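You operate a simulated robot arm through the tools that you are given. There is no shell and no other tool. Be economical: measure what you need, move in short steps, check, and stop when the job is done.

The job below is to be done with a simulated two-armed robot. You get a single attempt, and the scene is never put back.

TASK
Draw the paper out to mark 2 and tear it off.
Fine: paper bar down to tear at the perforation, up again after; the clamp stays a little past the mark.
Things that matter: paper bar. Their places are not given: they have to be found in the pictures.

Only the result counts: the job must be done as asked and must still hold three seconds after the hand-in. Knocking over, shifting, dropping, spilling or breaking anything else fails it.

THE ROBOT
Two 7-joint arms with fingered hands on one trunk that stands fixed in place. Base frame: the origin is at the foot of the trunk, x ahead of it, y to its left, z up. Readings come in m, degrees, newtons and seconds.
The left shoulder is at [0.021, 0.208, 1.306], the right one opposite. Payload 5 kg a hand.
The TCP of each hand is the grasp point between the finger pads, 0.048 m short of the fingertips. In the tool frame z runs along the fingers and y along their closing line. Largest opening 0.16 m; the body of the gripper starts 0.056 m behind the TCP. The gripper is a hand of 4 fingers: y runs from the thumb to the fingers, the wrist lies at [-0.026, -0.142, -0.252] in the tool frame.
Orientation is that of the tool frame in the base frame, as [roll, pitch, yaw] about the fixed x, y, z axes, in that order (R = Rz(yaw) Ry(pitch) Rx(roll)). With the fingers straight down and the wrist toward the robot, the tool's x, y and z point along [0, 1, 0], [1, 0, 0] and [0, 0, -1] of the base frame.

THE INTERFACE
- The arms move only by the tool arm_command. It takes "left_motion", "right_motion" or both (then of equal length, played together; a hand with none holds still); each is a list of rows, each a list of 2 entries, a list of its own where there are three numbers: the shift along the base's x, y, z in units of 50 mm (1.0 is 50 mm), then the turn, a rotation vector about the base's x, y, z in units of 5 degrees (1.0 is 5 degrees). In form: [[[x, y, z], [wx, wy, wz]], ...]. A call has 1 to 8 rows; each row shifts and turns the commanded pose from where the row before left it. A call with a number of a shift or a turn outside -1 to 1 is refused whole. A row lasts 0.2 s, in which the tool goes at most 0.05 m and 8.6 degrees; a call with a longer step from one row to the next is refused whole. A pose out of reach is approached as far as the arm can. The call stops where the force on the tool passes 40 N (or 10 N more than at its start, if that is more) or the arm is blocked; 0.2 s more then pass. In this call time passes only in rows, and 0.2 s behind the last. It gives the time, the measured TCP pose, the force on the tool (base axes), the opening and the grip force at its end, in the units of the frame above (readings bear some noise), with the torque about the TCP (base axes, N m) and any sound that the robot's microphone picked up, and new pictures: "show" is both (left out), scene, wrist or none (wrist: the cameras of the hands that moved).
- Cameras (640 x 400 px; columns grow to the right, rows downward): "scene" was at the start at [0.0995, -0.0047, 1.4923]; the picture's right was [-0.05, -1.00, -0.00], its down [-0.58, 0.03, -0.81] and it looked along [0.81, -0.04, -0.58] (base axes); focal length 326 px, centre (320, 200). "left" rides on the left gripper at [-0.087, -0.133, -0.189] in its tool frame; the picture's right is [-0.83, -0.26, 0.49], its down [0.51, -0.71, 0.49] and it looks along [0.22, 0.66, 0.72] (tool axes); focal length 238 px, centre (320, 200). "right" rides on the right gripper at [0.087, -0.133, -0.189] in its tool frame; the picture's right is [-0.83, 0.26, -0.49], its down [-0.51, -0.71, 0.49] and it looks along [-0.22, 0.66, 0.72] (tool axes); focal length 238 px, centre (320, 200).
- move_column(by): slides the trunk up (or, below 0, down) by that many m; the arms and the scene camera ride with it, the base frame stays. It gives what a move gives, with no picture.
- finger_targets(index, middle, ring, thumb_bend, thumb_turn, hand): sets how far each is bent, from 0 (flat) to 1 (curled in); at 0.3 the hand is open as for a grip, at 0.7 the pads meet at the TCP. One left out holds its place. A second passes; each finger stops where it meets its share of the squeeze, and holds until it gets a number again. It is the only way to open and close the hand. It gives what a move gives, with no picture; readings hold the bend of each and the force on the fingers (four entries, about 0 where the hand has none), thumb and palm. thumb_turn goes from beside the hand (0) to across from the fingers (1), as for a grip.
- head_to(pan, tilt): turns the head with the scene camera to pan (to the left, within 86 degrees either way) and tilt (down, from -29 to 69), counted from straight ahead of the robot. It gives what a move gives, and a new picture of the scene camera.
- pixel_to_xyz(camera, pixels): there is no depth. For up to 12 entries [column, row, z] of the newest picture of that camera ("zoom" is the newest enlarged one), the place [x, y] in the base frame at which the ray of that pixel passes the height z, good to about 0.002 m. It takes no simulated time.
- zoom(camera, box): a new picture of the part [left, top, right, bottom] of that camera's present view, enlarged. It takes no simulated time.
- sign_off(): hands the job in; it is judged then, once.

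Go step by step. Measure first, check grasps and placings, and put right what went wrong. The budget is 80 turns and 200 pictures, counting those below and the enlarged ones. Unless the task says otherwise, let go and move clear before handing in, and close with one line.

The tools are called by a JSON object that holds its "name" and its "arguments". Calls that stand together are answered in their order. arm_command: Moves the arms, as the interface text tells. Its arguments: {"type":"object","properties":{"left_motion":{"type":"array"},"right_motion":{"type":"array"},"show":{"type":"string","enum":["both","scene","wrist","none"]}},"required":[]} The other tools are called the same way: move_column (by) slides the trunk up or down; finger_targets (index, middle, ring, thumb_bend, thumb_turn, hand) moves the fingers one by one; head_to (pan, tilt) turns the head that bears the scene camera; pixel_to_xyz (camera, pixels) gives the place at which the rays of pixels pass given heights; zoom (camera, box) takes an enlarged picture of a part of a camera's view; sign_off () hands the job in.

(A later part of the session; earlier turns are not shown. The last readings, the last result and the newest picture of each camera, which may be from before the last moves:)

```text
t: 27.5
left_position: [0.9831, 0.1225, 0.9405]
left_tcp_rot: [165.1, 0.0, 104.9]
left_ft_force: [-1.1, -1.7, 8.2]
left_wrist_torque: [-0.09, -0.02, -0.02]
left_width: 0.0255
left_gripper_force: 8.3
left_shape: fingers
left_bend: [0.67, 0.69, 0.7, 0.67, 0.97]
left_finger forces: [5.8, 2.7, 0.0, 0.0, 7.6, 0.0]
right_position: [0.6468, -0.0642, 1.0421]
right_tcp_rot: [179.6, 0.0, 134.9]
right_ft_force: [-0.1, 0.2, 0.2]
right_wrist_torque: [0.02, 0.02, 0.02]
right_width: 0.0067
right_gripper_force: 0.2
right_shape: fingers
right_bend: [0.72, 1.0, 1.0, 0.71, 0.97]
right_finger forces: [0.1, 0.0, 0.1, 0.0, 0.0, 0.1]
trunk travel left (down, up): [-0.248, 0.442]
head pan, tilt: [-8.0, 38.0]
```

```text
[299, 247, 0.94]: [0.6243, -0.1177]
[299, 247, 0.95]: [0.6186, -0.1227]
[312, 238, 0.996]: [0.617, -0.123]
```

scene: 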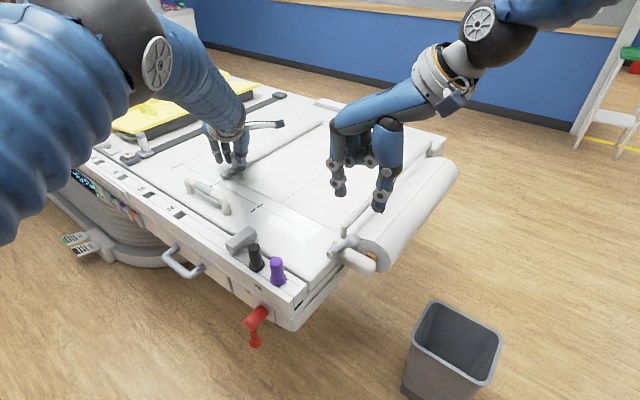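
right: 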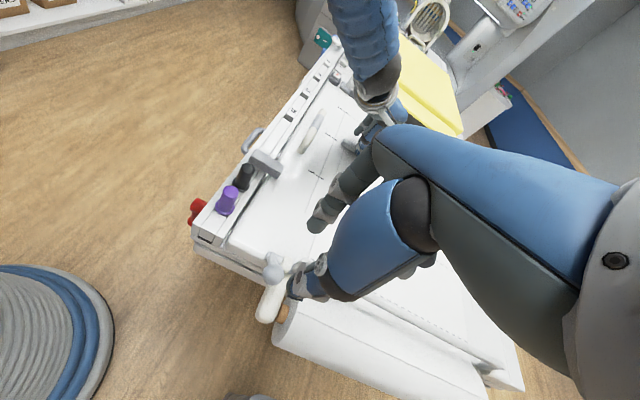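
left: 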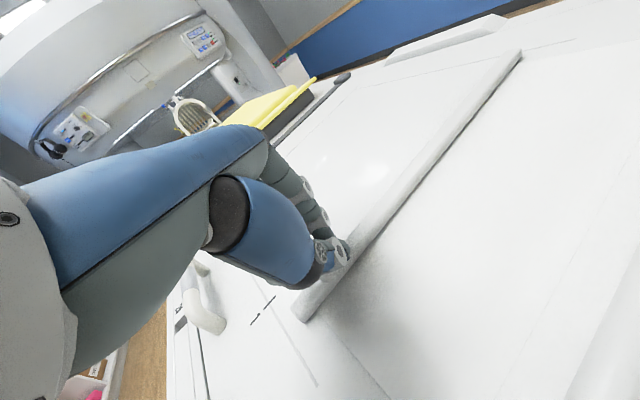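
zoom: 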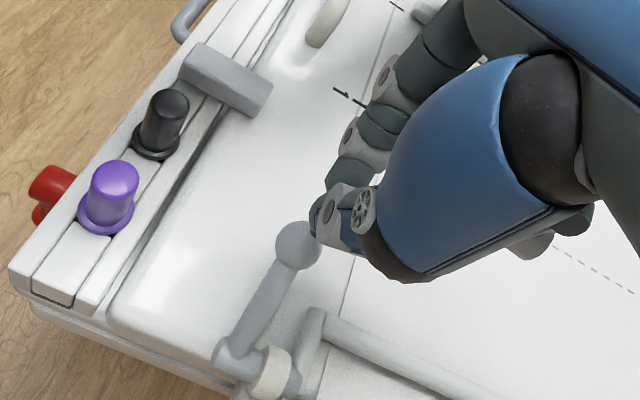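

The pinch tip is about 1 cm short of the ball centre in x. I'll shift and press down along the ball's arc.

{"name": "arm_command", "arguments": {"right_motion": [[[0.24, 0.04, -0.4], [0, 0, 0]], [[0.06, 0.06, -0.25], [0, 0, 0]], [[0.1, 0.1, -0.2], [0, 0, 0]], [[0.11, 0.11, -0.2], [0, 0, 0]], [[0.11, 0.11, -0.2], [0, 0, 0]], [[0.1, 0.1, -0.24], [0, 0, 0]]], "show": "none"}}

{"name": "zoom", "arguments": {"camera": "scene", "box": [280, 160, 380, 260]}}

{"name": "zoom", "arguments": {"camera": "scene", "box": [405, 125, 455, 165]}}

```text
t: 28.9
left_position: [0.9823, 0.123, 0.9397]
left_tcp_rot: [165.2, -0.1, 104.9]
left_ft_force: [0.1, -3.9, 6.0]
left_wrist_torque: [-0.18, 0.05, -0.04]
left_width: 0.0253
left_gripper_force: 7.7
left_shape: fingers
left_bend: [0.67, 0.69, 0.7, 0.67, 0.97]
left_finger forces: [5.5, 2.7, 0.0, 0.0, 7.6, 0.0]
right_position: [0.6869, -0.0405, 0.9669]
right_tcp_rot: [179.6, 0.1, 134.9]
right_ft_force: [0.0, 0.7, 1.2]
right_wrist_torque: [-0.01, 0.05, 0.0]
right_width: 0.0069
right_gripper_force: 0.1
right_shape: fingers
right_bend: [0.72, 1.0, 1.0, 0.71, 0.97]
right_finger forces: [0.0, 0.0, 0.0, 0.0, 0.0, 0.0]
trunk travel left (down, up): [-0.248, 0.442]
head pan, tilt: [-8.0, 38.0]
```

```text
4.00 times, centred on (330, 210) of scene
```

zoom: 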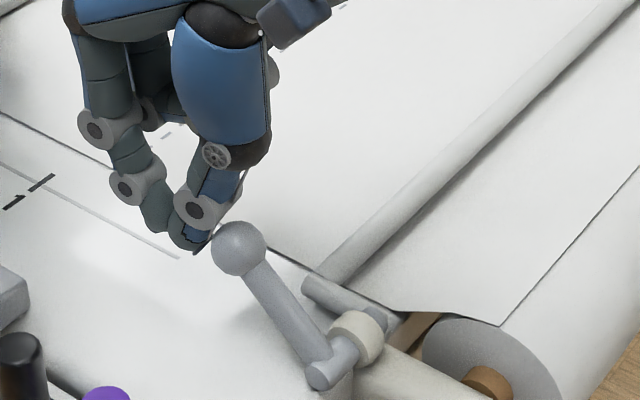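

```text
10.00 times, centred on (430, 145) of scene
```

zoom: 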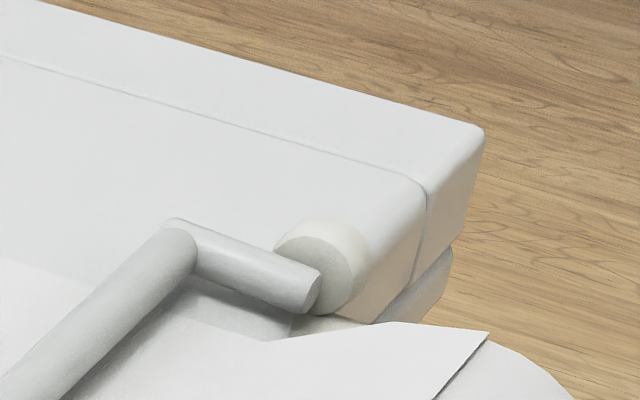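

I slid past the ball on its +u side and it did not move. I'll go back up, re-centre at s≈0.415 and press more vertically.

{"name": "arm_command", "arguments": {"right_motion": [[[0, 0, 0.8], [0, 0, 0]], [[-0.35, -0.25, 0.7], [0, 0, 0]], [[-0.35, -0.25, 0], [0, 0, 0]], [[0, 0, -0.4], [0, 0, 0]], [[0, 0, -0.2], [0, 0, 0]]], "show": "none"}}

{"name": "zoom", "arguments": {"camera": "scene", "box": [280, 160, 380, 260]}}

{"name": "zoom", "arguments": {"camera": "right", "box": [200, 150, 400, 350]}}

```text
t: 30.1
left_position: [0.9841, 0.1234, 0.9384]
left_tcp_rot: [165.2, -0.1, 105.0]
left_ft_force: [-0.4, -2.5, 3.9]
left_wrist_torque: [-0.09, 0.05, -0.04]
left_width: 0.0248
left_gripper_force: 7.9
left_shape: fingers
left_bend: [0.67, 0.69, 0.7, 0.67, 0.97]
left_finger forces: [5.3, 2.6, 0.1, 0.0, 6.9, 0.0]
right_position: [0.6511, -0.067, 1.0143]
right_tcp_rot: [179.6, 0.1, 134.8]
right_ft_force: [0.2, 0.5, 0.9]
right_wrist_torque: [0.01, 0.02, 0.03]
right_width: 0.0069
right_gripper_force: 0.0
right_shape: fingers
right_bend: [0.72, 1.0, 1.0, 0.71, 0.97]
right_finger forces: [0.0, 0.1, 0.0, 0.0, 0.0, 0.1]
trunk travel left (down, up): [-0.248, 0.442]
head pan, tilt: [-8.0, 38.0]
```

```text
4.00 times, centred on (330, 210) of scene
```

zoom: 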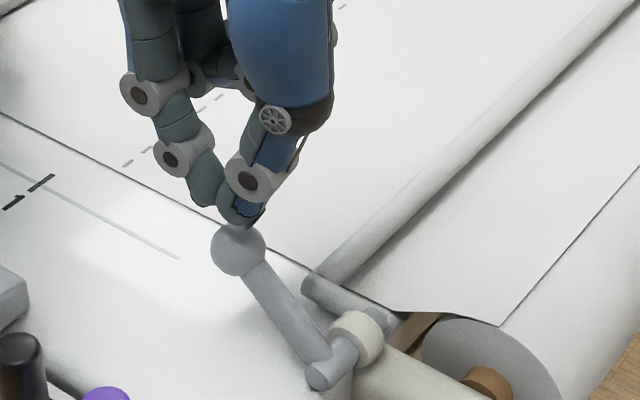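

```text
2.00 times, centred on (300, 250) of right
```

zoom: 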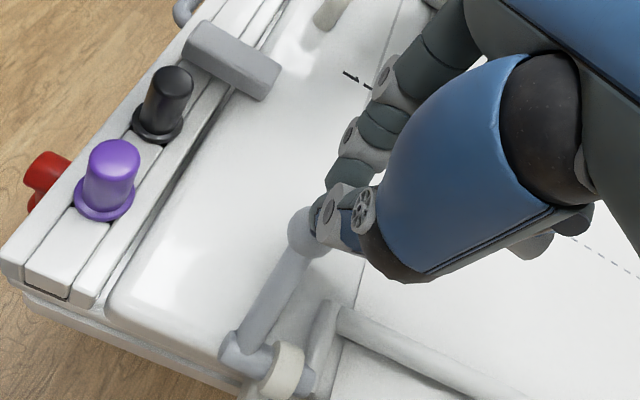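

The tip is right above the ball, maybe 5 mm to +v. I'll correct that and press down.

{"name": "arm_command", "arguments": {"right_motion": [[[-0.07, 0.07, -0.1], [0, 0, 0]], [[0, 0, -0.15], [0, 0, 0]], [[0.04, 0.04, -0.15], [0, 0, 0]], [[0.05, 0.05, -0.15], [0, 0, 0]]], "show": "none"}}

{"name": "zoom", "arguments": {"camera": "scene", "box": [280, 160, 380, 260]}}

```text
t: 30.9
left_position: [0.9802, 0.1217, 0.9385]
left_tcp_rot: [165.1, 0.0, 104.9]
left_ft_force: [-2.0, -3.0, 0.5]
left_wrist_torque: [-0.14, 0.1, -0.03]
left_width: 0.0251
left_gripper_force: 7.6
left_shape: fingers
left_bend: [0.67, 0.69, 0.7, 0.67, 0.97]
left_finger forces: [4.7, 2.6, 0.0, 0.1, 7.5, 0.0]
right_position: [0.6489, -0.0596, 0.996]
right_tcp_rot: [179.3, 0.1, 134.7]
right_ft_force: [-11.2, -8.8, 24.5]
right_wrist_torque: [-0.72, 0.95, 0.03]
right_width: 0.0099
right_gripper_force: 15.9
right_shape: fingers
right_bend: [0.72, 1.0, 1.0, 0.7, 0.97]
right_finger forces: [0.0, 0.0, 0.1, 0.0, 30.5, 0.0]
trunk travel left (down, up): [-0.248, 0.442]
head pan, tilt: [-8.0, 38.0]
stopped in row 4 (right hand): the force on the tool passed its limit at 52 N (the readings are from after the stop); the commanded pose is now the measured one
```

```text
4.00 times, centred on (330, 210) of scene
```

zoom: 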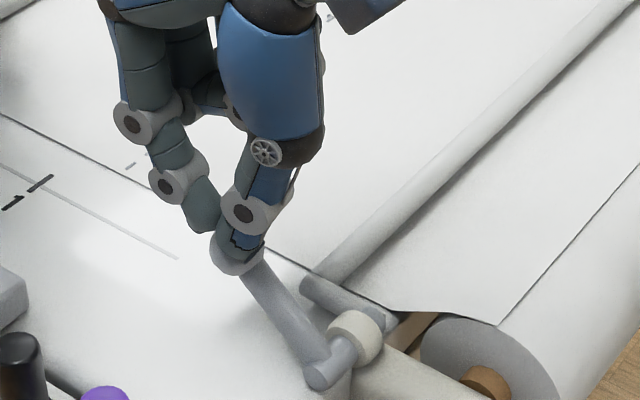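

30 N on the ball doesn't move it, so the bar is at its down stop. I'll move to the +u side of the ball, then check the paper before raising the bar.

{"name": "arm_command", "arguments": {"right_motion": [[[0, 0, 0.6], [0, 0, 0]], [[0.4, 0.4, 0.1], [0, 0, 0]], [[0.32, 0.28, 0], [0, 0, 0]], [[0, 0, -0.7], [0, 0, 0]], [[0, 0, -0.6], [0, 0, 0]]], "show": "none"}}

{"name": "zoom", "arguments": {"camera": "scene", "box": [280, 130, 430, 260]}}

{"name": "zoom", "arguments": {"camera": "left", "box": [400, 0, 640, 400]}}

{"name": "zoom", "arguments": {"camera": "right", "box": [200, 150, 640, 400]}}

```text
t: 32.1
left_position: [0.9828, 0.1215, 0.9376]
left_tcp_rot: [165.2, 0.0, 104.9]
left_ft_force: [0.8, -3.7, 7.5]
left_wrist_torque: [-0.13, 0.01, 0.0]
left_width: 0.0238
left_gripper_force: 8.7
left_shape: fingers
left_bend: [0.68, 0.69, 0.7, 0.68, 0.97]
left_finger forces: [5.0, 3.1, 0.0, 0.0, 7.5, 0.1]
right_position: [0.688, -0.0248, 0.9656]
right_tcp_rot: [179.2, 0.1, 134.8]
right_ft_force: [0.4, 0.3, 0.6]
right_wrist_torque: [-0.01, 0.1, 0.04]
right_width: 0.0066
right_gripper_force: 0.0
right_shape: fingers
right_bend: [0.72, 1.0, 1.0, 0.7, 0.97]
right_finger forces: [0.0, 0.1, 0.1, 0.0, 0.0, 0.1]
trunk travel left (down, up): [-0.248, 0.442]
head pan, tilt: [-8.0, 38.0]
```

```text
3.08 times, centred on (355, 195) of scene
```

zoom: 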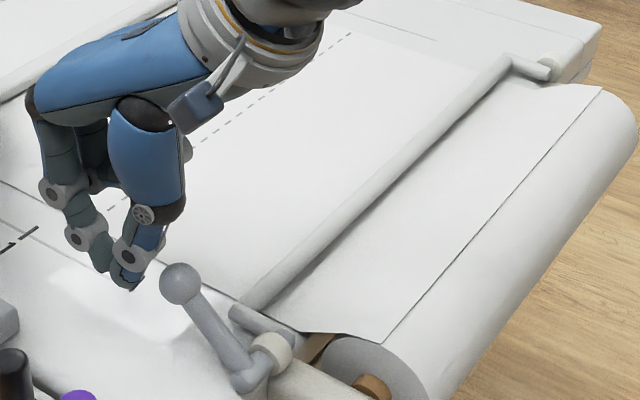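

```text
1.00 times, centred on (520, 200) of left (not enlarged: the box is as wide or as high as the picture)
```

zoom: 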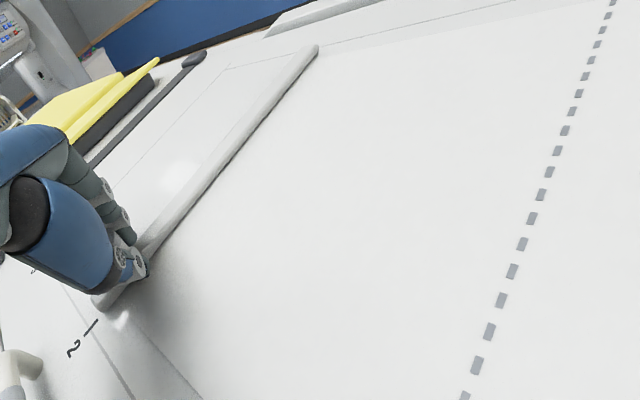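

```text
1.45 times, centred on (420, 275) of right
```

zoom: 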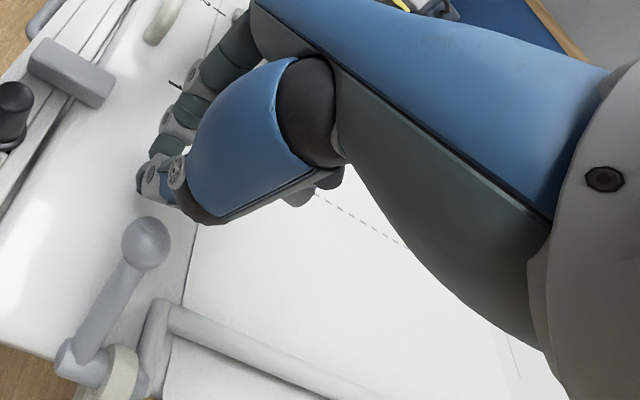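

No dashes show on either side, so the perforation is right under the bar. I'll push the ball back in −u along its arc to raise the bar.

{"name": "arm_command", "arguments": {"right_motion": [[[-0.35, -0.35, 0.05], [0, 0, 0]], [[-0.32, -0.32, 0.38], [0, 0, 0]], [[-0.39, -0.39, 0.2], [0, 0, 0]], [[-0.42, -0.42, 0], [0, 0, 0]], [[-0.39, -0.39, -0.15], [0, 0, 0]]], "show": "none"}}

{"name": "zoom", "arguments": {"camera": "scene", "box": [280, 130, 430, 270]}}

```text
t: 33.3
left_position: [0.982, 0.1211, 0.9371]
left_tcp_rot: [165.3, -0.1, 104.9]
left_ft_force: [-1.9, -5.4, 7.8]
left_wrist_torque: [-0.2, 0.1, -0.03]
left_width: 0.024
left_gripper_force: 7.8
left_shape: fingers
left_bend: [0.68, 0.69, 0.7, 0.68, 0.97]
left_finger forces: [4.5, 2.3, 0.0, 0.1, 8.3, 0.1]
right_position: [0.5931, -0.1196, 0.9914]
right_tcp_rot: [179.3, 0.1, 134.9]
right_ft_force: [0.8, 0.2, -0.1]
right_wrist_torque: [0.07, 0.01, 0.03]
right_width: 0.0069
right_gripper_force: 0.1
right_shape: fingers
right_bend: [0.72, 1.0, 1.0, 0.71, 0.97]
right_finger forces: [0.0, 0.0, 0.0, 0.0, 0.1, 0.0]
trunk travel left (down, up): [-0.248, 0.442]
head pan, tilt: [-8.0, 38.0]
```

```text
2.86 times, centred on (355, 200) of scene
```

zoom: 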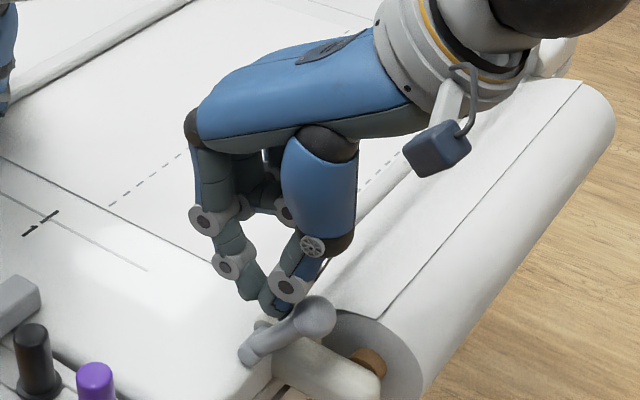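

The lever is nearly back at its start. I'll push a little further to the up stop, then lift clear and look at the paper.

{"name": "arm_command", "arguments": {"right_motion": [[[-0.15, -0.15, -0.08], [0, 0, 0]], [[-0.1, -0.1, -0.06], [0, 0, 0]]], "show": "none"}}

{"name": "arm_command", "arguments": {"right_motion": [[[0.15, 0.15, 0.6], [0, 0, 0]], [[0, 0, 0.9], [0, 0, 0]], [[0, 0, 0.9], [0, 0, 0]], [[0.3, -0.8, 0.4], [0, 0, 0]], [[0.3, -0.9, 0.2], [0, 0, 0]], [[0.3, -0.9, 0], [0, 0, 0]]], "show": "scene"}}

{"name": "zoom", "arguments": {"camera": "scene", "box": [290, 130, 440, 270]}}

{"name": "zoom", "arguments": {"camera": "scene", "box": [310, 195, 370, 245]}}

```text
t: 33.9
left_position: [0.9823, 0.1239, 0.9372]
left_tcp_rot: [165.3, 0.1, 104.9]
left_ft_force: [3.4, -7.0, 5.5]
left_wrist_torque: [-0.28, -0.06, -0.07]
left_width: 0.0242
left_gripper_force: 8.5
left_shape: fingers
left_bend: [0.67, 0.69, 0.7, 0.68, 0.97]
left_finger forces: [6.4, 2.0, 0.0, 0.0, 7.5, 0.0]
right_position: [0.5837, -0.1288, 0.9857]
right_tcp_rot: [178.9, 0.3, 134.8]
right_ft_force: [15.1, 18.9, 21.6]
right_wrist_torque: [0.36, -0.06, -0.26]
right_width: 0.0051
right_gripper_force: 21.6
right_shape: fingers
right_bend: [0.71, 1.0, 1.0, 0.74, 0.97]
right_finger forces: [0.0, 0.0, 0.0, 0.0, 44.2, 0.0]
trunk travel left (down, up): [-0.248, 0.442]
head pan, tilt: [-8.0, 38.0]
```

```text
t: 35.3
left_position: [0.9823, 0.1232, 0.9373]
left_tcp_rot: [165.3, -0.1, 104.9]
left_ft_force: [-3.1, -2.3, 3.8]
left_wrist_torque: [-0.04, 0.13, 0.07]
left_width: 0.0237
left_gripper_force: 7.4
left_shape: fingers
left_bend: [0.68, 0.69, 0.7, 0.68, 0.97]
left_finger forces: [3.9, 3.2, 0.0, 0.0, 7.9, 0.1]
right_position: [0.6309, -0.2569, 1.1317]
right_tcp_rot: [179.3, 0.0, 134.9]
right_ft_force: [0.0, -1.0, -0.8]
right_wrist_torque: [0.14, 0.03, -0.01]
right_width: 0.007
right_gripper_force: 0.0
right_shape: fingers
right_bend: [0.71, 1.0, 1.0, 0.72, 0.97]
right_finger forces: [0.1, 0.0, 0.1, 0.0, 0.1, 0.0]
trunk travel left (down, up): [-0.248, 0.442]
head pan, tilt: [-8.0, 38.0]
```

scene: 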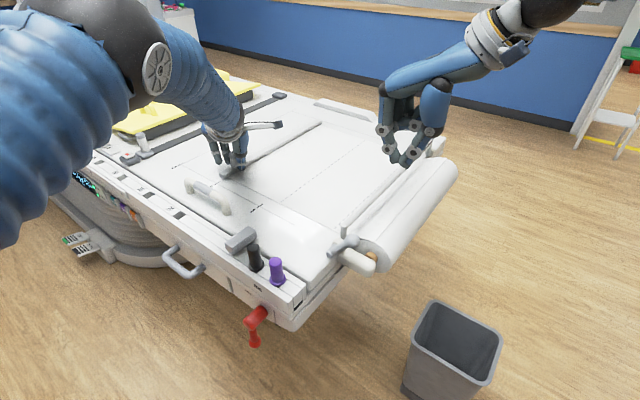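

```text
2.86 times, centred on (365, 200) of scene
```

zoom: 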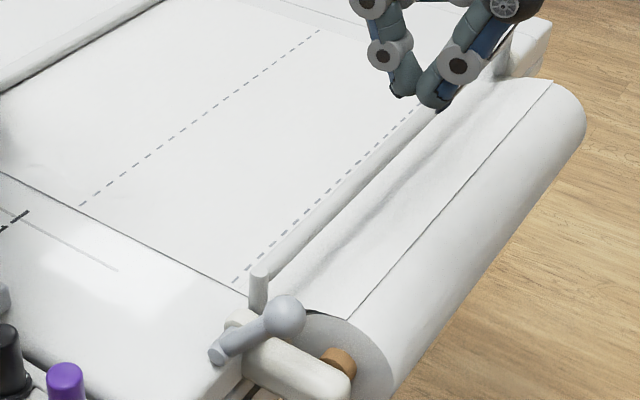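

```text
8.00 times, centred on (340, 220) of scene
```

zoom: 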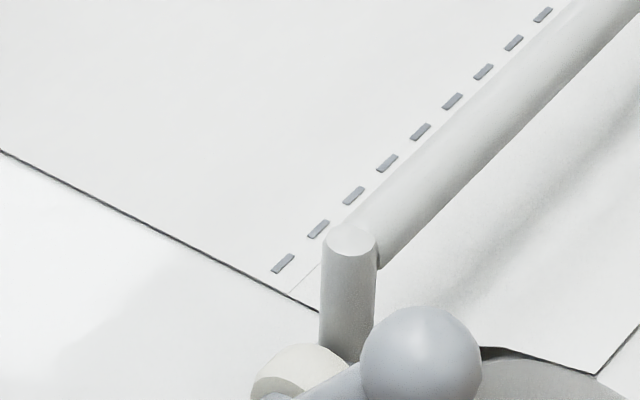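

The bar is up again (lever back at zoom (285,315)). The dashes lie a few mm past a faint line at about (302,277), and I can't see whether the paper has parted, so I'll measure both.

{"name": "pixel_to_xyz", "arguments": {"camera": "scene", "pixels": [[337.75, 229.6, 0.86], [335.4, 227.9, 0.86], [336, 228.7, 0.86]]}}

{"name": "zoom", "arguments": {"camera": "scene", "box": [328, 218, 348, 238]}}

{"name": "zoom", "arguments": {"camera": "left", "box": [420, 0, 640, 160]}}

{"name": "zoom", "arguments": {"camera": "right", "box": [140, 140, 500, 400]}}

```text
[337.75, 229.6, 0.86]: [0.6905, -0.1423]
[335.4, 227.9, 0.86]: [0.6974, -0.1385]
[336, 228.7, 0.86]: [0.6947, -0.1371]
```

```text
16.00 times, centred on (338, 228) of scene
```

zoom: 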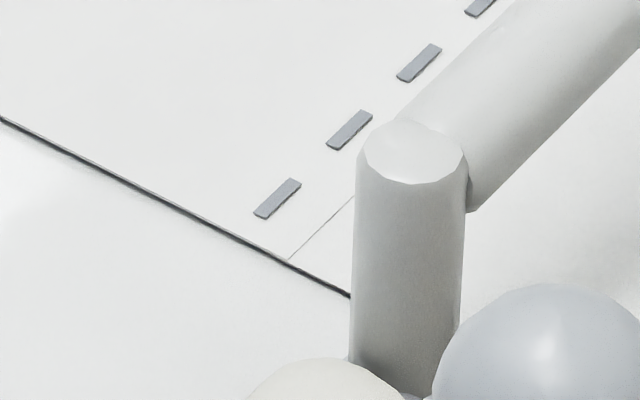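

```text
2.50 times, centred on (530, 80) of left
```

zoom: 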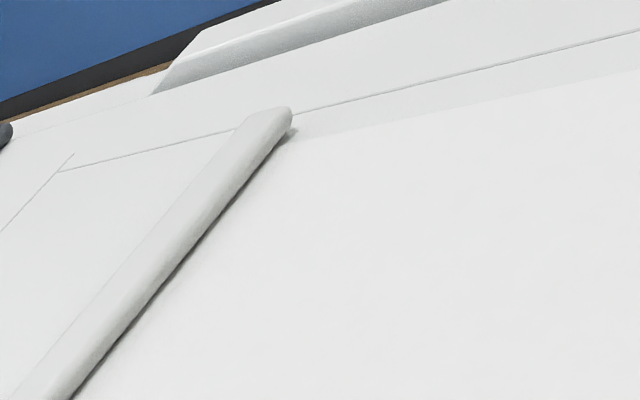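

```text
1.54 times, centred on (320, 270) of right
```

zoom: 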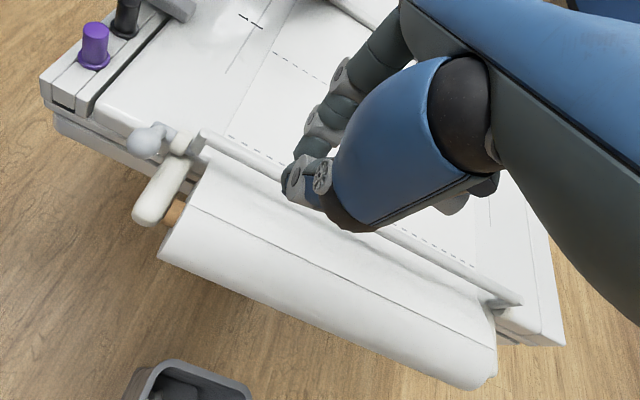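

The fixed faint line at s=0.388 looks like the tear line, and the perforation is about 7.5 mm beyond it. Backing the clamp up 7 mm should line them up and still leave it a little past mark 2.

{"name": "arm_command", "arguments": {"left_motion": [[[-0.06, -0.06, 0], [0, 0, 0]], [[-0.05, -0.05, 0], [0, 0, 0]]], "show": "none"}}

{"name": "zoom", "arguments": {"camera": "scene", "box": [328, 218, 348, 238]}}

{"name": "zoom", "arguments": {"camera": "scene", "box": [195, 140, 245, 190]}}

```text
t: 35.9
left_position: [0.9767, 0.1174, 0.9373]
left_tcp_rot: [165.2, -0.1, 104.9]
left_ft_force: [5.4, -2.2, 2.5]
left_wrist_torque: [-0.11, -0.19, -0.05]
left_width: 0.024
left_gripper_force: 7.8
left_shape: fingers
left_bend: [0.67, 0.69, 0.7, 0.68, 0.97]
left_finger forces: [6.3, 3.5, 0.0, 0.0, 5.1, 0.1]
right_position: [0.6313, -0.2535, 1.133]
right_tcp_rot: [179.3, 0.1, 134.9]
right_ft_force: [-0.1, 0.7, 0.6]
right_wrist_torque: [-0.06, -0.01, 0.01]
right_width: 0.0071
right_gripper_force: 0.0
right_shape: fingers
right_bend: [0.71, 1.0, 1.0, 0.72, 0.97]
right_finger forces: [0.0, 0.0, 0.0, 0.1, 0.0, 0.1]
trunk travel left (down, up): [-0.248, 0.442]
head pan, tilt: [-8.0, 38.0]
```

```text
16.00 times, centred on (338, 228) of scene
```

zoom: 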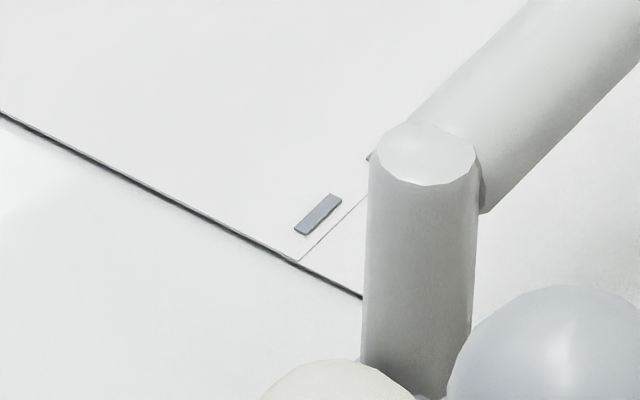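

```text
8.00 times, centred on (220, 165) of scene
```

zoom: 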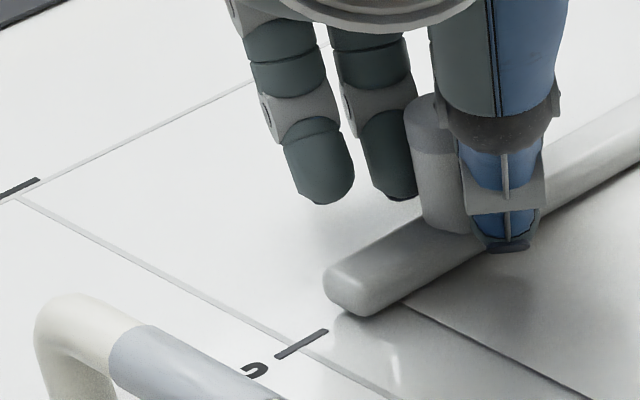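

The dash is now about 3.5 mm past the line, and the clamp centre still just past mark 2. No tearing sound has been reported, so I'll repeat the bar stroke. First the hand goes back above the ball, opened.

{"name": "arm_command", "arguments": {"right_motion": [[[-0.43, 0.71, -0.2], [0, 0, 0]], [[-0.42, 0.71, -0.2], [0, 0, 0]], [[-0.42, 0.71, -0.26], [0, 0, 0]]], "show": "none"}}

{"name": "finger_targets", "arguments": {"hand": "right", "index": 0.57, "thumb_bend": 0.57}}

{"name": "arm_command", "arguments": {"right_motion": [[[0, 0, -0.7], [0, 0, 0]], [[0, 0, -0.7], [0, 0, 0]], [[0, 0, -0.7], [0, 0, 0]]], "show": "none"}}

{"name": "finger_targets", "arguments": {"hand": "right", "index": 0.63, "thumb_bend": 0.63}}

{"name": "zoom", "arguments": {"camera": "scene", "box": [310, 180, 410, 280]}}

```text
t: 36.7
left_position: [0.9768, 0.1179, 0.937]
left_tcp_rot: [165.4, 0.1, 104.8]
left_ft_force: [5.7, -1.8, 3.6]
left_wrist_torque: [-0.12, -0.2, -0.05]
left_width: 0.0236
left_gripper_force: 7.9
left_shape: fingers
left_bend: [0.67, 0.69, 0.7, 0.68, 0.97]
left_finger forces: [6.2, 3.9, 0.0, 0.0, 4.8, 0.0]
right_position: [0.5659, -0.1452, 1.0981]
right_tcp_rot: [179.3, 0.2, 134.9]
right_ft_force: [-0.1, 1.8, 0.9]
right_wrist_torque: [-0.11, 0.04, -0.01]
right_width: 0.0071
right_gripper_force: 0.1
right_shape: fingers
right_bend: [0.71, 1.0, 1.0, 0.72, 0.97]
right_finger forces: [0.1, 0.0, 0.0, 0.1, 0.1, 0.1]
trunk travel left (down, up): [-0.248, 0.442]
head pan, tilt: [-8.0, 38.0]
```

```text
t: 37.7
left_position: [0.9764, 0.1171, 0.9368]
left_tcp_rot: [165.3, 0.0, 104.9]
left_ft_force: [5.7, -0.6, 2.7]
left_wrist_torque: [-0.03, -0.21, 0.03]
left_width: 0.0234
left_gripper_force: 7.8
left_shape: fingers
left_bend: [0.67, 0.69, 0.7, 0.68, 0.97]
left_finger forces: [5.9, 4.5, 0.0, 0.0, 5.0, 0.1]
right_position: [0.5655, -0.1468, 1.0975]
right_tcp_rot: [179.3, 0.1, 134.8]
right_ft_force: [0.9, 0.3, -0.2]
right_wrist_torque: [0.03, -0.01, 0.01]
right_width: 0.0667
right_gripper_force: 0.0
right_shape: fingers
right_bend: [0.56, 1.0, 1.0, 0.56, 0.97]
right_finger forces: [0.0, 0.1, 0.0, 0.0, 0.0, 0.0]
trunk travel left (down, up): [-0.248, 0.442]
head pan, tilt: [-8.0, 38.0]
```

```text
t: 38.5
left_position: [0.9765, 0.1167, 0.9364]
left_tcp_rot: [165.3, -0.1, 104.9]
left_ft_force: [6.1, 0.1, 1.9]
left_wrist_torque: [-0.05, -0.21, 0.02]
left_width: 0.0236
left_gripper_force: 7.8
left_shape: fingers
left_bend: [0.67, 0.69, 0.7, 0.68, 0.97]
left_finger forces: [6.3, 4.7, 0.0, 0.1, 4.6, 0.0]
right_position: [0.5694, -0.1472, 0.9926]
right_tcp_rot: [179.3, 0.2, 134.7]
right_ft_force: [-0.1, -0.1, 2.0]
right_wrist_torque: [0.0, 0.09, 0.02]
right_width: 0.0667
right_gripper_force: 0.0
right_shape: fingers
right_bend: [0.56, 1.0, 1.0, 0.56, 0.97]
right_finger forces: [0.1, 0.0, 0.1, 0.1, 0.0, 0.0]
trunk travel left (down, up): [-0.248, 0.442]
head pan, tilt: [-8.0, 38.0]
```

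```text
t: 39.5
left_position: [0.976, 0.1177, 0.936]
left_tcp_rot: [165.3, -0.1, 104.8]
left_ft_force: [3.9, -1.4, 1.5]
left_wrist_torque: [-0.07, -0.12, 0.0]
left_width: 0.0236
left_gripper_force: 7.6
left_shape: fingers
left_bend: [0.67, 0.69, 0.7, 0.68, 0.97]
left_finger forces: [5.7, 4.3, 0.0, 0.0, 5.0, 0.1]
right_position: [0.5695, -0.1473, 0.9919]
right_tcp_rot: [179.3, 0.1, 134.8]
right_ft_force: [-1.9, -2.7, 1.8]
right_wrist_torque: [-0.14, 0.15, 0.0]
right_width: 0.0433
right_gripper_force: 2.1
right_shape: fingers
right_bend: [0.63, 1.0, 1.0, 0.61, 0.97]
right_finger forces: [0.0, 0.0, 0.1, 0.0, 3.7, 0.1]
trunk travel left (down, up): [-0.248, 0.442]
head pan, tilt: [-8.0, 38.0]
```

```text
4.00 times, centred on (360, 230) of scene
```

zoom: 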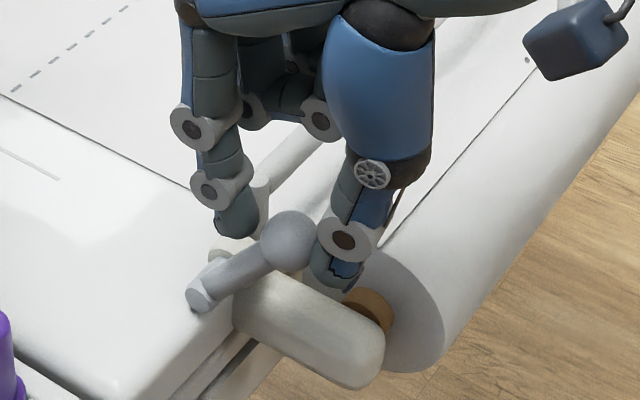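

The cage is around the ball again. I'll swing the lever through its whole arc to the down stop.

{"name": "arm_command", "arguments": {"right_motion": [[[0.163, 0.163, 0.14], [0, 0, 0]], [[0.163, 0.163, 0.14], [0, 0, 0]], [[0.205, 0.205, 0.08], [0, 0, 0]], [[0.2, 0.2, 0], [0, 0, 0]], [[0.2, 0.2, -0.08], [0, 0, 0]], [[0.17, 0.17, -0.12], [0, 0, 0]], [[0.17, 0.17, -0.14], [0, 0, 0]], [[0.15, 0.15, -0.2], [0, 0, 0]]], "show": "none"}}

{"name": "arm_command", "arguments": {"right_motion": [[[0.12, 0.12, -0.2], [0, 0, 0]], [[0.11, 0.11, -0.2], [0, 0, 0]], [[0.09, 0.09, -0.2], [0, 0, 0]]], "show": "none"}}

{"name": "zoom", "arguments": {"camera": "scene", "box": [290, 130, 450, 280]}}

```text
t: 41.3
left_position: [0.9778, 0.1181, 0.9366]
left_tcp_rot: [165.3, 0.0, 104.9]
left_ft_force: [5.9, -1.0, 1.7]
left_wrist_torque: [-0.07, -0.19, -0.02]
left_width: 0.0232
left_gripper_force: 7.6
left_shape: fingers
left_bend: [0.67, 0.69, 0.7, 0.68, 0.97]
left_finger forces: [6.3, 4.6, 0.0, 0.1, 4.9, 0.0]
right_position: [0.641, -0.0754, 0.9832]
right_tcp_rot: [179.4, 0.1, 134.7]
right_ft_force: [1.1, 1.0, -0.5]
right_wrist_torque: [0.0, -0.02, -0.03]
right_width: 0.0417
right_gripper_force: 0.5
right_shape: fingers
right_bend: [0.62, 1.0, 1.0, 0.63, 0.97]
right_finger forces: [1.3, 0.1, 0.0, 0.1, 0.0, 0.1]
trunk travel left (down, up): [-0.248, 0.442]
head pan, tilt: [-8.0, 38.0]
```

```text
t: 41.9
left_position: [0.9748, 0.1162, 0.936]
left_tcp_rot: [165.2, -0.1, 104.9]
left_ft_force: [4.9, 0.3, -0.6]
left_wrist_torque: [-0.09, -0.01, -0.04]
left_width: 0.0234
left_gripper_force: 7.8
left_shape: fingers
left_bend: [0.66, 0.69, 0.7, 0.68, 0.97]
left_finger forces: [5.9, 4.6, 0.0, 0.0, 4.8, 0.0]
right_position: [0.6506, -0.0671, 0.9774]
right_tcp_rot: [178.7, 0.3, 134.7]
right_ft_force: [-9.2, -6.0, 24.0]
right_wrist_torque: [-0.61, 1.15, 0.03]
right_width: 0.0479
right_gripper_force: 12.8
right_shape: fingers
right_bend: [0.63, 1.0, 1.0, 0.61, 0.97]
right_finger forces: [0.0, 0.0, 0.1, 0.0, 25.7, 0.1]
trunk travel left (down, up): [-0.248, 0.442]
head pan, tilt: [-8.0, 38.0]
stopped in row 2 (right hand): the force on the tool passed its limit at 50 N (the readings are from after the stop); the commanded pose is now the measured one
```

```text
2.67 times, centred on (370, 205) of scene
```

zoom: 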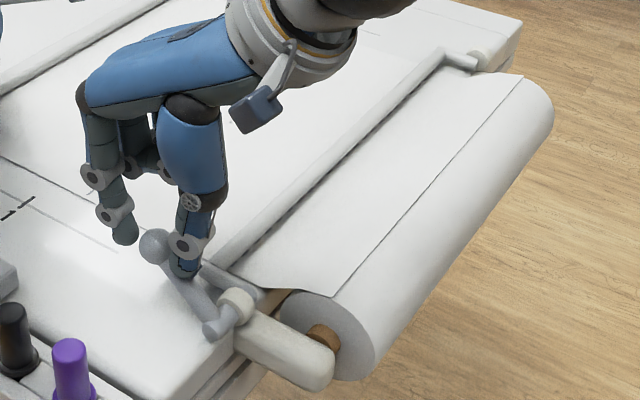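

The bar is at the same hard stop and there's still no tear sound. The hint suggests the bar pins the paper and a small tug on the clamp tears it, leaving the clamp a little past the mark. With the bar held down, I'll tug the clamp about 6 mm along +u.

{"name": "arm_command", "arguments": {"left_motion": [[[0.045, 0.045, 0], [0, 0, 0]], [[0.045, 0.045, 0], [0, 0, 0]]], "show": "none"}}

{"name": "zoom", "arguments": {"camera": "scene", "box": [195, 140, 245, 190]}}

{"name": "zoom", "arguments": {"camera": "scene", "box": [330, 130, 430, 230]}}

```text
t: 42.5
left_position: [0.9787, 0.1203, 0.9365]
left_tcp_rot: [165.3, 0.0, 104.8]
left_ft_force: [-0.2, -6.2, -0.9]
left_wrist_torque: [-0.24, 0.07, -0.06]
left_width: 0.0234
left_gripper_force: 7.6
left_shape: fingers
left_bend: [0.67, 0.69, 0.7, 0.68, 0.97]
left_finger forces: [5.5, 2.7, 0.0, 0.1, 7.6, 0.1]
right_position: [0.6509, -0.0665, 0.9775]
right_tcp_rot: [178.6, 0.3, 134.6]
right_ft_force: [-7.7, -6.4, 30.5]
right_wrist_torque: [-0.75, 1.26, 0.03]
right_width: 0.0471
right_gripper_force: 14.9
right_shape: fingers
right_bend: [0.63, 1.0, 1.0, 0.61, 0.97]
right_finger forces: [0.1, 0.1, 0.0, 0.1, 30.6, 0.1]
trunk travel left (down, up): [-0.248, 0.442]
head pan, tilt: [-8.0, 38.0]
```

```text
8.00 times, centred on (220, 165) of scene
```

zoom: 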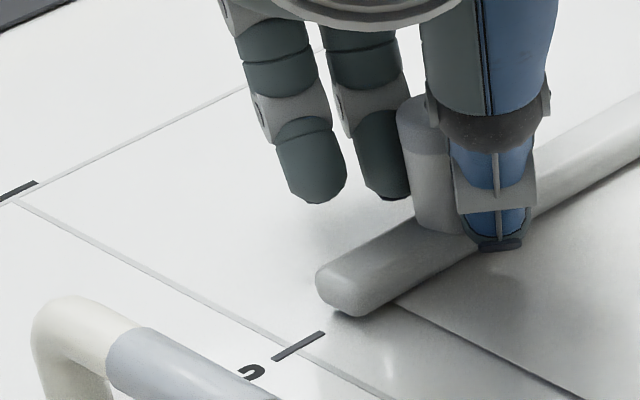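

```text
4.00 times, centred on (380, 180) of scene
```

zoom: 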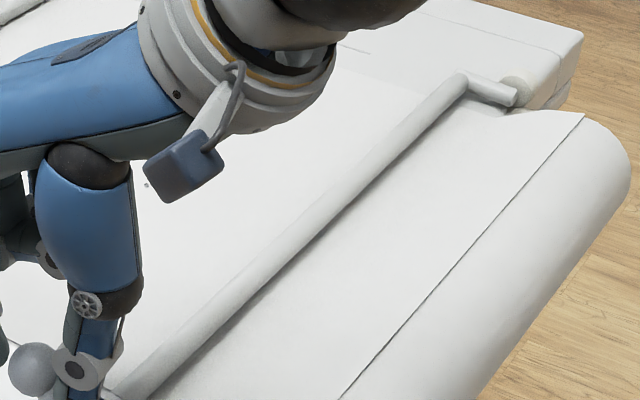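

The tug met about 6 N and the clamp moved a few mm. I'll tug a few mm more, watching the force and sound.

{"name": "arm_command", "arguments": {"left_motion": [[[0.04, 0.04, 0], [0, 0, 0]], [[0.04, 0.04, 0], [0, 0, 0]]], "show": "none"}}

{"name": "zoom", "arguments": {"camera": "scene", "box": [195, 140, 245, 190]}}

{"name": "zoom", "arguments": {"camera": "right", "box": [200, 200, 500, 400]}}

{"name": "zoom", "arguments": {"camera": "scene", "box": [315, 200, 365, 250]}}

```text
t: 43.1
left_position: [0.9825, 0.1226, 0.9387]
left_tcp_rot: [165.4, 0.0, 104.8]
left_ft_force: [-2.3, -10.2, 2.5]
left_wrist_torque: [-0.46, 0.22, -0.07]
left_width: 0.0242
left_gripper_force: 8.2
left_shape: fingers
left_bend: [0.67, 0.7, 0.7, 0.68, 0.96]
left_finger forces: [4.7, 0.7, 0.0, 0.0, 10.7, 0.1]
right_position: [0.6502, -0.0675, 0.9765]
right_tcp_rot: [178.8, 0.3, 134.7]
right_ft_force: [-8.9, -6.7, 31.9]
right_wrist_torque: [-0.81, 1.17, 0.04]
right_width: 0.0468
right_gripper_force: 15.4
right_shape: fingers
right_bend: [0.63, 1.0, 1.0, 0.62, 0.97]
right_finger forces: [0.0, 0.1, 0.0, 0.0, 31.1, 0.0]
trunk travel left (down, up): [-0.248, 0.442]
head pan, tilt: [-8.0, 38.0]
```

```text
8.00 times, centred on (220, 165) of scene
```

zoom: 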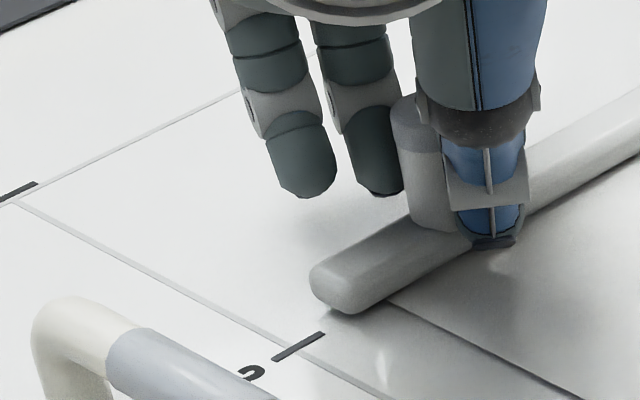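

```text
2.00 times, centred on (350, 300) of right
```

zoom: 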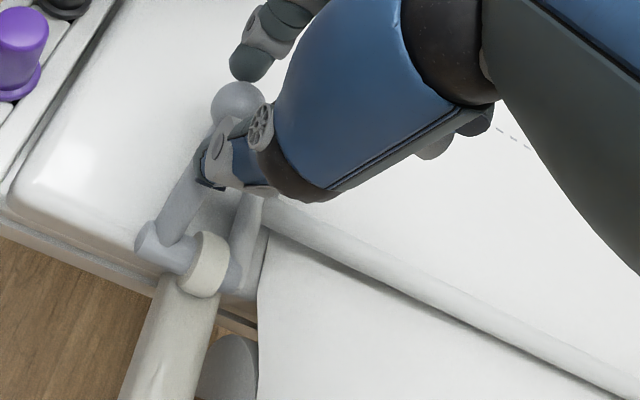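

```text
8.00 times, centred on (340, 225) of scene
```

zoom: 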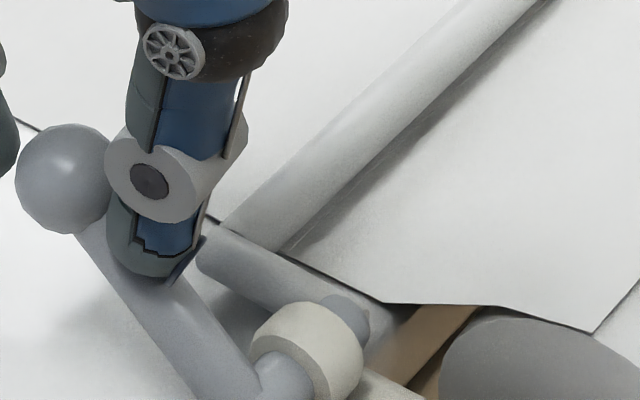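

Pull force rose to 10 N with only about 3 mm of clamp motion. I'll raise the bar again and inspect the paper.

{"name": "arm_command", "arguments": {"right_motion": [[[0, 0, 0.6], [0, 0, 0]], [[0, 0, 0.9], [0, 0, 0]]], "show": "none"}}

{"name": "finger_targets", "arguments": {"hand": "right", "index": 0.72, "thumb_bend": 0.72}}

{"name": "zoom", "arguments": {"camera": "scene", "box": [315, 200, 365, 250]}}

{"name": "zoom", "arguments": {"camera": "scene", "box": [365, 125, 445, 205]}}

```text
t: 43.7
left_position: [0.9843, 0.1232, 0.936]
left_tcp_rot: [165.4, 0.0, 104.8]
left_ft_force: [-4.6, -12.9, 8.7]
left_wrist_torque: [-0.45, 0.17, -0.05]
left_width: 0.0235
left_gripper_force: 8.3
left_shape: fingers
left_bend: [0.68, 0.7, 0.7, 0.68, 0.96]
left_finger forces: [4.3, 0.3, 0.1, 0.0, 12.0, 0.0]
right_position: [0.6492, -0.066, 1.0503]
right_tcp_rot: [179.1, 0.2, 134.8]
right_ft_force: [-0.7, -0.9, -1.7]
right_wrist_torque: [0.09, -0.11, -0.02]
right_width: 0.0399
right_gripper_force: 0.2
right_shape: fingers
right_bend: [0.63, 1.0, 1.0, 0.63, 0.97]
right_finger forces: [0.0, 0.0, 0.0, 0.0, 0.1, 0.1]
trunk travel left (down, up): [-0.248, 0.442]
head pan, tilt: [-8.0, 38.0]
```

```text
t: 44.7
left_position: [0.9845, 0.1241, 0.9358]
left_tcp_rot: [165.3, 0.0, 104.9]
left_ft_force: [-1.2, -11.2, 8.9]
left_wrist_torque: [-0.53, 0.1, -0.06]
left_width: 0.0235
left_gripper_force: 8.7
left_shape: fingers
left_bend: [0.68, 0.7, 0.7, 0.68, 0.96]
left_finger forces: [5.5, 0.6, 0.0, 0.0, 11.4, 0.1]
right_position: [0.6517, -0.0638, 1.0506]
right_tcp_rot: [178.8, 0.4, 134.7]
right_ft_force: [-0.1, 0.5, 0.2]
right_wrist_torque: [-0.02, -0.01, -0.04]
right_width: 0.0071
right_gripper_force: 0.1
right_shape: fingers
right_bend: [0.72, 1.0, 1.0, 0.71, 0.97]
right_finger forces: [0.0, 0.1, 0.0, 0.0, 0.0, 0.1]
trunk travel left (down, up): [-0.248, 0.442]
head pan, tilt: [-8.0, 38.0]
```

```text
8.00 times, centred on (340, 225) of scene
```

zoom: 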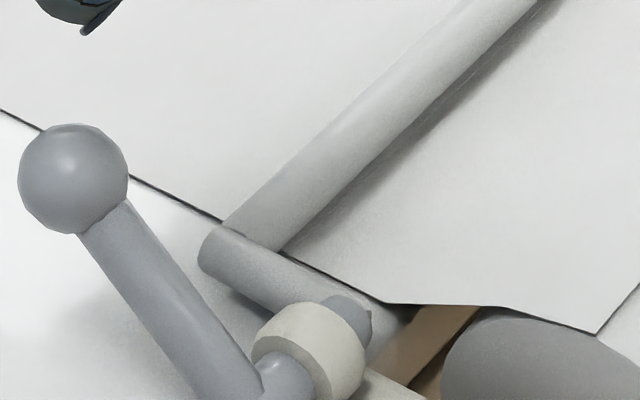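

```text
5.00 times, centred on (405, 165) of scene
```

zoom: 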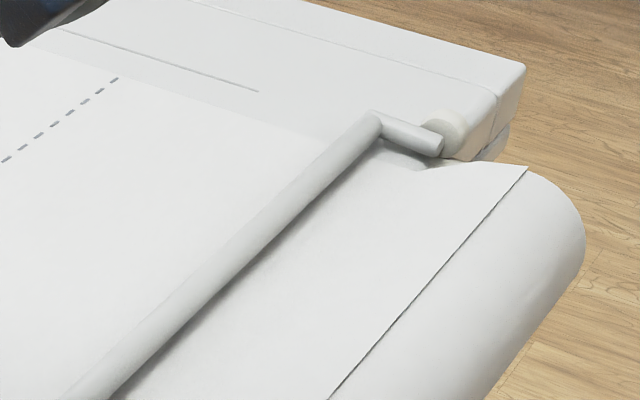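

{"name": "pixel_to_xyz", "arguments": {"camera": "scene", "pixels": [[335.6, 231.9, 0.86], [325.25, 227.75, 0.86], [330.4, 229.8, 0.86], [330.4, 229.8, 0.87], [330.4, 229.8, 0.89], [309.5, 222.3, 0.94]]}}

{"name": "zoom", "arguments": {"camera": "right", "box": [200, 220, 500, 400]}}

```text
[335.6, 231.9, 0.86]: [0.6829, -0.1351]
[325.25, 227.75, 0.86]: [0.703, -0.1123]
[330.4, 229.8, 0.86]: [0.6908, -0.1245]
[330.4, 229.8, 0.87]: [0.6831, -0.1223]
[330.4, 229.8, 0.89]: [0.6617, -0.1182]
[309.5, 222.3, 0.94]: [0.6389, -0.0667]
```

```text
2.13 times, centred on (350, 310) of right
```

zoom: 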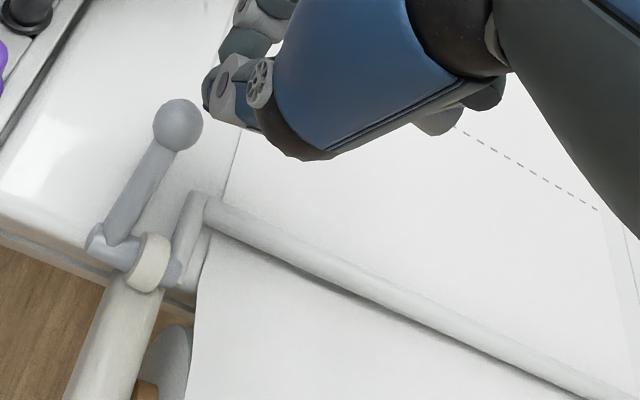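

The bar seems to rest on the paper at s≈0.389, right at the faint line. I'll raise it again with the same stroke, clear the hand, and inspect.

{"name": "arm_command", "arguments": {"right_motion": [[[0.38, 0.4, 0], [0, 0, 0]], [[0.36, 0.38, 0], [0, 0, 0]], [[0, 0, -0.85], [0, 0, 0]], [[0, 0, -0.85], [0, 0, 0]]], "show": "none"}}

{"name": "arm_command", "arguments": {"right_motion": [[[-0.35, -0.35, 0.05], [0, 0, 0]], [[-0.32, -0.32, 0.38], [0, 0, 0]], [[-0.39, -0.39, 0.2], [0, 0, 0]], [[-0.42, -0.42, 0], [0, 0, 0]], [[-0.39, -0.39, -0.15], [0, 0, 0]], [[-0.15, -0.15, -0.1], [0, 0, 0]]], "show": "none"}}

{"name": "arm_command", "arguments": {"right_motion": [[[0.15, 0.15, 0.6], [0, 0, 0]], [[0, 0, 0.9], [0, 0, 0]], [[0, 0, 0.9], [0, 0, 0]], [[0.3, -0.8, 0.4], [0, 0, 0]], [[0.3, -0.9, 0.2], [0, 0, 0]], [[0.3, -0.9, 0], [0, 0, 0]]], "show": "none"}}

{"name": "zoom", "arguments": {"camera": "scene", "box": [290, 130, 440, 270]}}

{"name": "zoom", "arguments": {"camera": "scene", "box": [328, 218, 348, 238]}}

```text
t: 45.7
left_position: [0.9843, 0.1251, 0.9369]
left_tcp_rot: [165.3, -0.1, 104.9]
left_ft_force: [-0.2, -11.3, 7.3]
left_wrist_torque: [-0.51, 0.14, -0.08]
left_width: 0.0236
left_gripper_force: 8.5
left_shape: fingers
left_bend: [0.68, 0.7, 0.7, 0.68, 0.96]
left_finger forces: [5.4, 0.4, 0.0, 0.0, 11.3, 0.1]
right_position: [0.6884, -0.0268, 0.9653]
right_tcp_rot: [178.7, 0.4, 134.7]
right_ft_force: [0.4, -0.2, 1.6]
right_wrist_torque: [-0.03, 0.14, 0.06]
right_width: 0.0071
right_gripper_force: 0.1
right_shape: fingers
right_bend: [0.72, 1.0, 1.0, 0.71, 0.97]
right_finger forces: [0.0, 0.0, 0.0, 0.1, 0.0, 0.0]
trunk travel left (down, up): [-0.248, 0.442]
head pan, tilt: [-8.0, 38.0]
```

```text
t: 47.1
left_position: [0.9856, 0.127, 0.9343]
left_tcp_rot: [165.4, 0.0, 105.0]
left_ft_force: [2.8, -7.0, 5.6]
left_wrist_torque: [-0.23, -0.06, 0.01]
left_width: 0.0234
left_gripper_force: 8.2
left_shape: fingers
left_bend: [0.67, 0.7, 0.7, 0.68, 0.96]
left_finger forces: [5.4, 1.9, 0.1, 0.0, 8.4, 0.0]
right_position: [0.5911, -0.1266, 0.9867]
right_tcp_rot: [178.5, 0.4, 134.8]
right_ft_force: [10.3, 10.4, 12.1]
right_wrist_torque: [0.2, -0.1, -0.12]
right_width: 0.0056
right_gripper_force: 15.2
right_shape: fingers
right_bend: [0.72, 1.0, 1.0, 0.72, 0.98]
right_finger forces: [0.0, 0.1, 0.0, 0.0, 29.8, 0.0]
trunk travel left (down, up): [-0.248, 0.442]
head pan, tilt: [-8.0, 38.0]
```

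```text
t: 48.5
left_position: [0.9828, 0.1249, 0.936]
left_tcp_rot: [165.4, -0.2, 105.0]
left_ft_force: [-1.1, -3.4, 3.4]
left_wrist_torque: [-0.06, 0.02, 0.1]
left_width: 0.0233
left_gripper_force: 7.4
left_shape: fingers
left_bend: [0.67, 0.7, 0.7, 0.68, 0.96]
left_finger forces: [4.1, 3.1, 0.0, 0.1, 8.5, 0.0]
right_position: [0.6373, -0.2549, 1.1326]
right_tcp_rot: [178.9, 0.1, 134.8]
right_ft_force: [-0.1, -1.1, 0.4]
right_wrist_torque: [0.13, -0.03, 0.04]
right_width: 0.0067
right_gripper_force: 0.1
right_shape: fingers
right_bend: [0.72, 1.0, 1.0, 0.71, 0.97]
right_finger forces: [0.1, 0.0, 0.0, 0.1, 0.1, 0.0]
trunk travel left (down, up): [-0.248, 0.442]
head pan, tilt: [-8.0, 38.0]
```

```text
2.86 times, centred on (365, 200) of scene
```

zoom: 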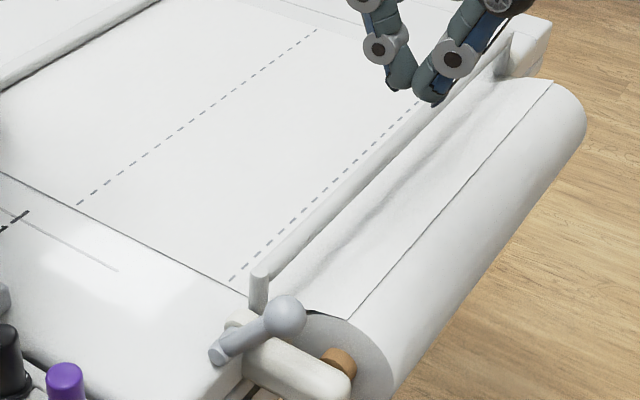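

```text
16.00 times, centred on (338, 228) of scene
```

zoom: 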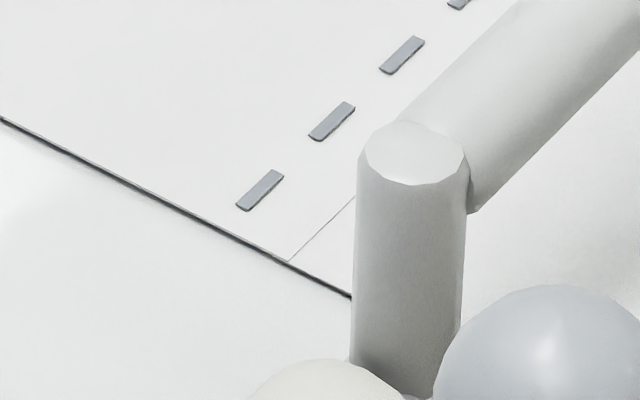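

It isn't torn, since the paper runs on past the dashes. The bar did pin it, though, so the perforation must sit right under the bar line. It is about 10 mm beyond now, so I'll push the clamp back about 11 mm.

{"name": "arm_command", "arguments": {"left_motion": [[[-0.08, -0.08, 0], [0, 0, 0]], [[-0.09, -0.09, 0], [0, 0, 0]]], "show": "none"}}

{"name": "zoom", "arguments": {"camera": "scene", "box": [328, 218, 348, 238]}}

{"name": "zoom", "arguments": {"camera": "scene", "box": [195, 140, 245, 190]}}

```text
t: 49.1
left_position: [0.9769, 0.118, 0.9354]
left_tcp_rot: [165.4, -0.2, 105.0]
left_ft_force: [4.4, 0.4, 1.6]
left_wrist_torque: [-0.07, -0.12, 0.07]
left_width: 0.0233
left_gripper_force: 7.6
left_shape: fingers
left_bend: [0.67, 0.69, 0.7, 0.68, 0.96]
left_finger forces: [5.5, 3.8, 0.0, 0.0, 6.1, 0.0]
right_position: [0.6396, -0.2509, 1.1344]
right_tcp_rot: [178.8, 0.3, 134.8]
right_ft_force: [0.6, 0.0, 1.1]
right_wrist_torque: [-0.06, 0.02, -0.01]
right_width: 0.0072
right_gripper_force: 0.0
right_shape: fingers
right_bend: [0.72, 1.0, 1.0, 0.71, 0.97]
right_finger forces: [0.0, 0.1, 0.0, 0.0, 0.0, 0.1]
trunk travel left (down, up): [-0.248, 0.442]
head pan, tilt: [-8.0, 38.0]
```

```text
16.00 times, centred on (338, 228) of scene
```

zoom: 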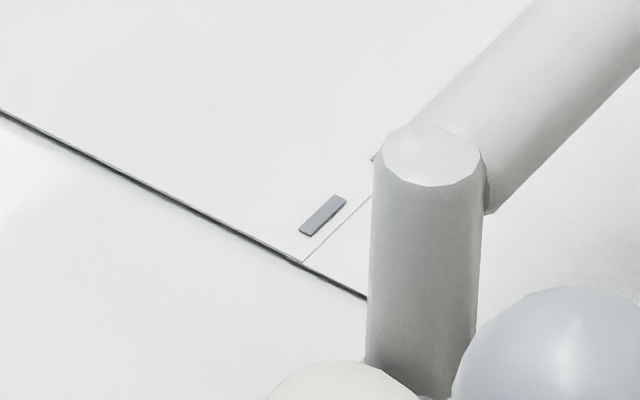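

```text
8.00 times, centred on (220, 165) of scene
```

zoom: 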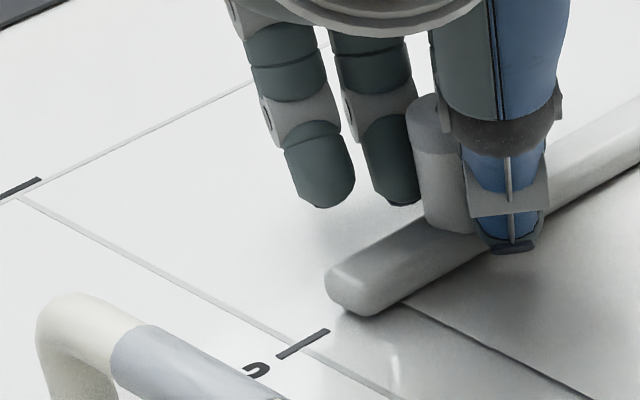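

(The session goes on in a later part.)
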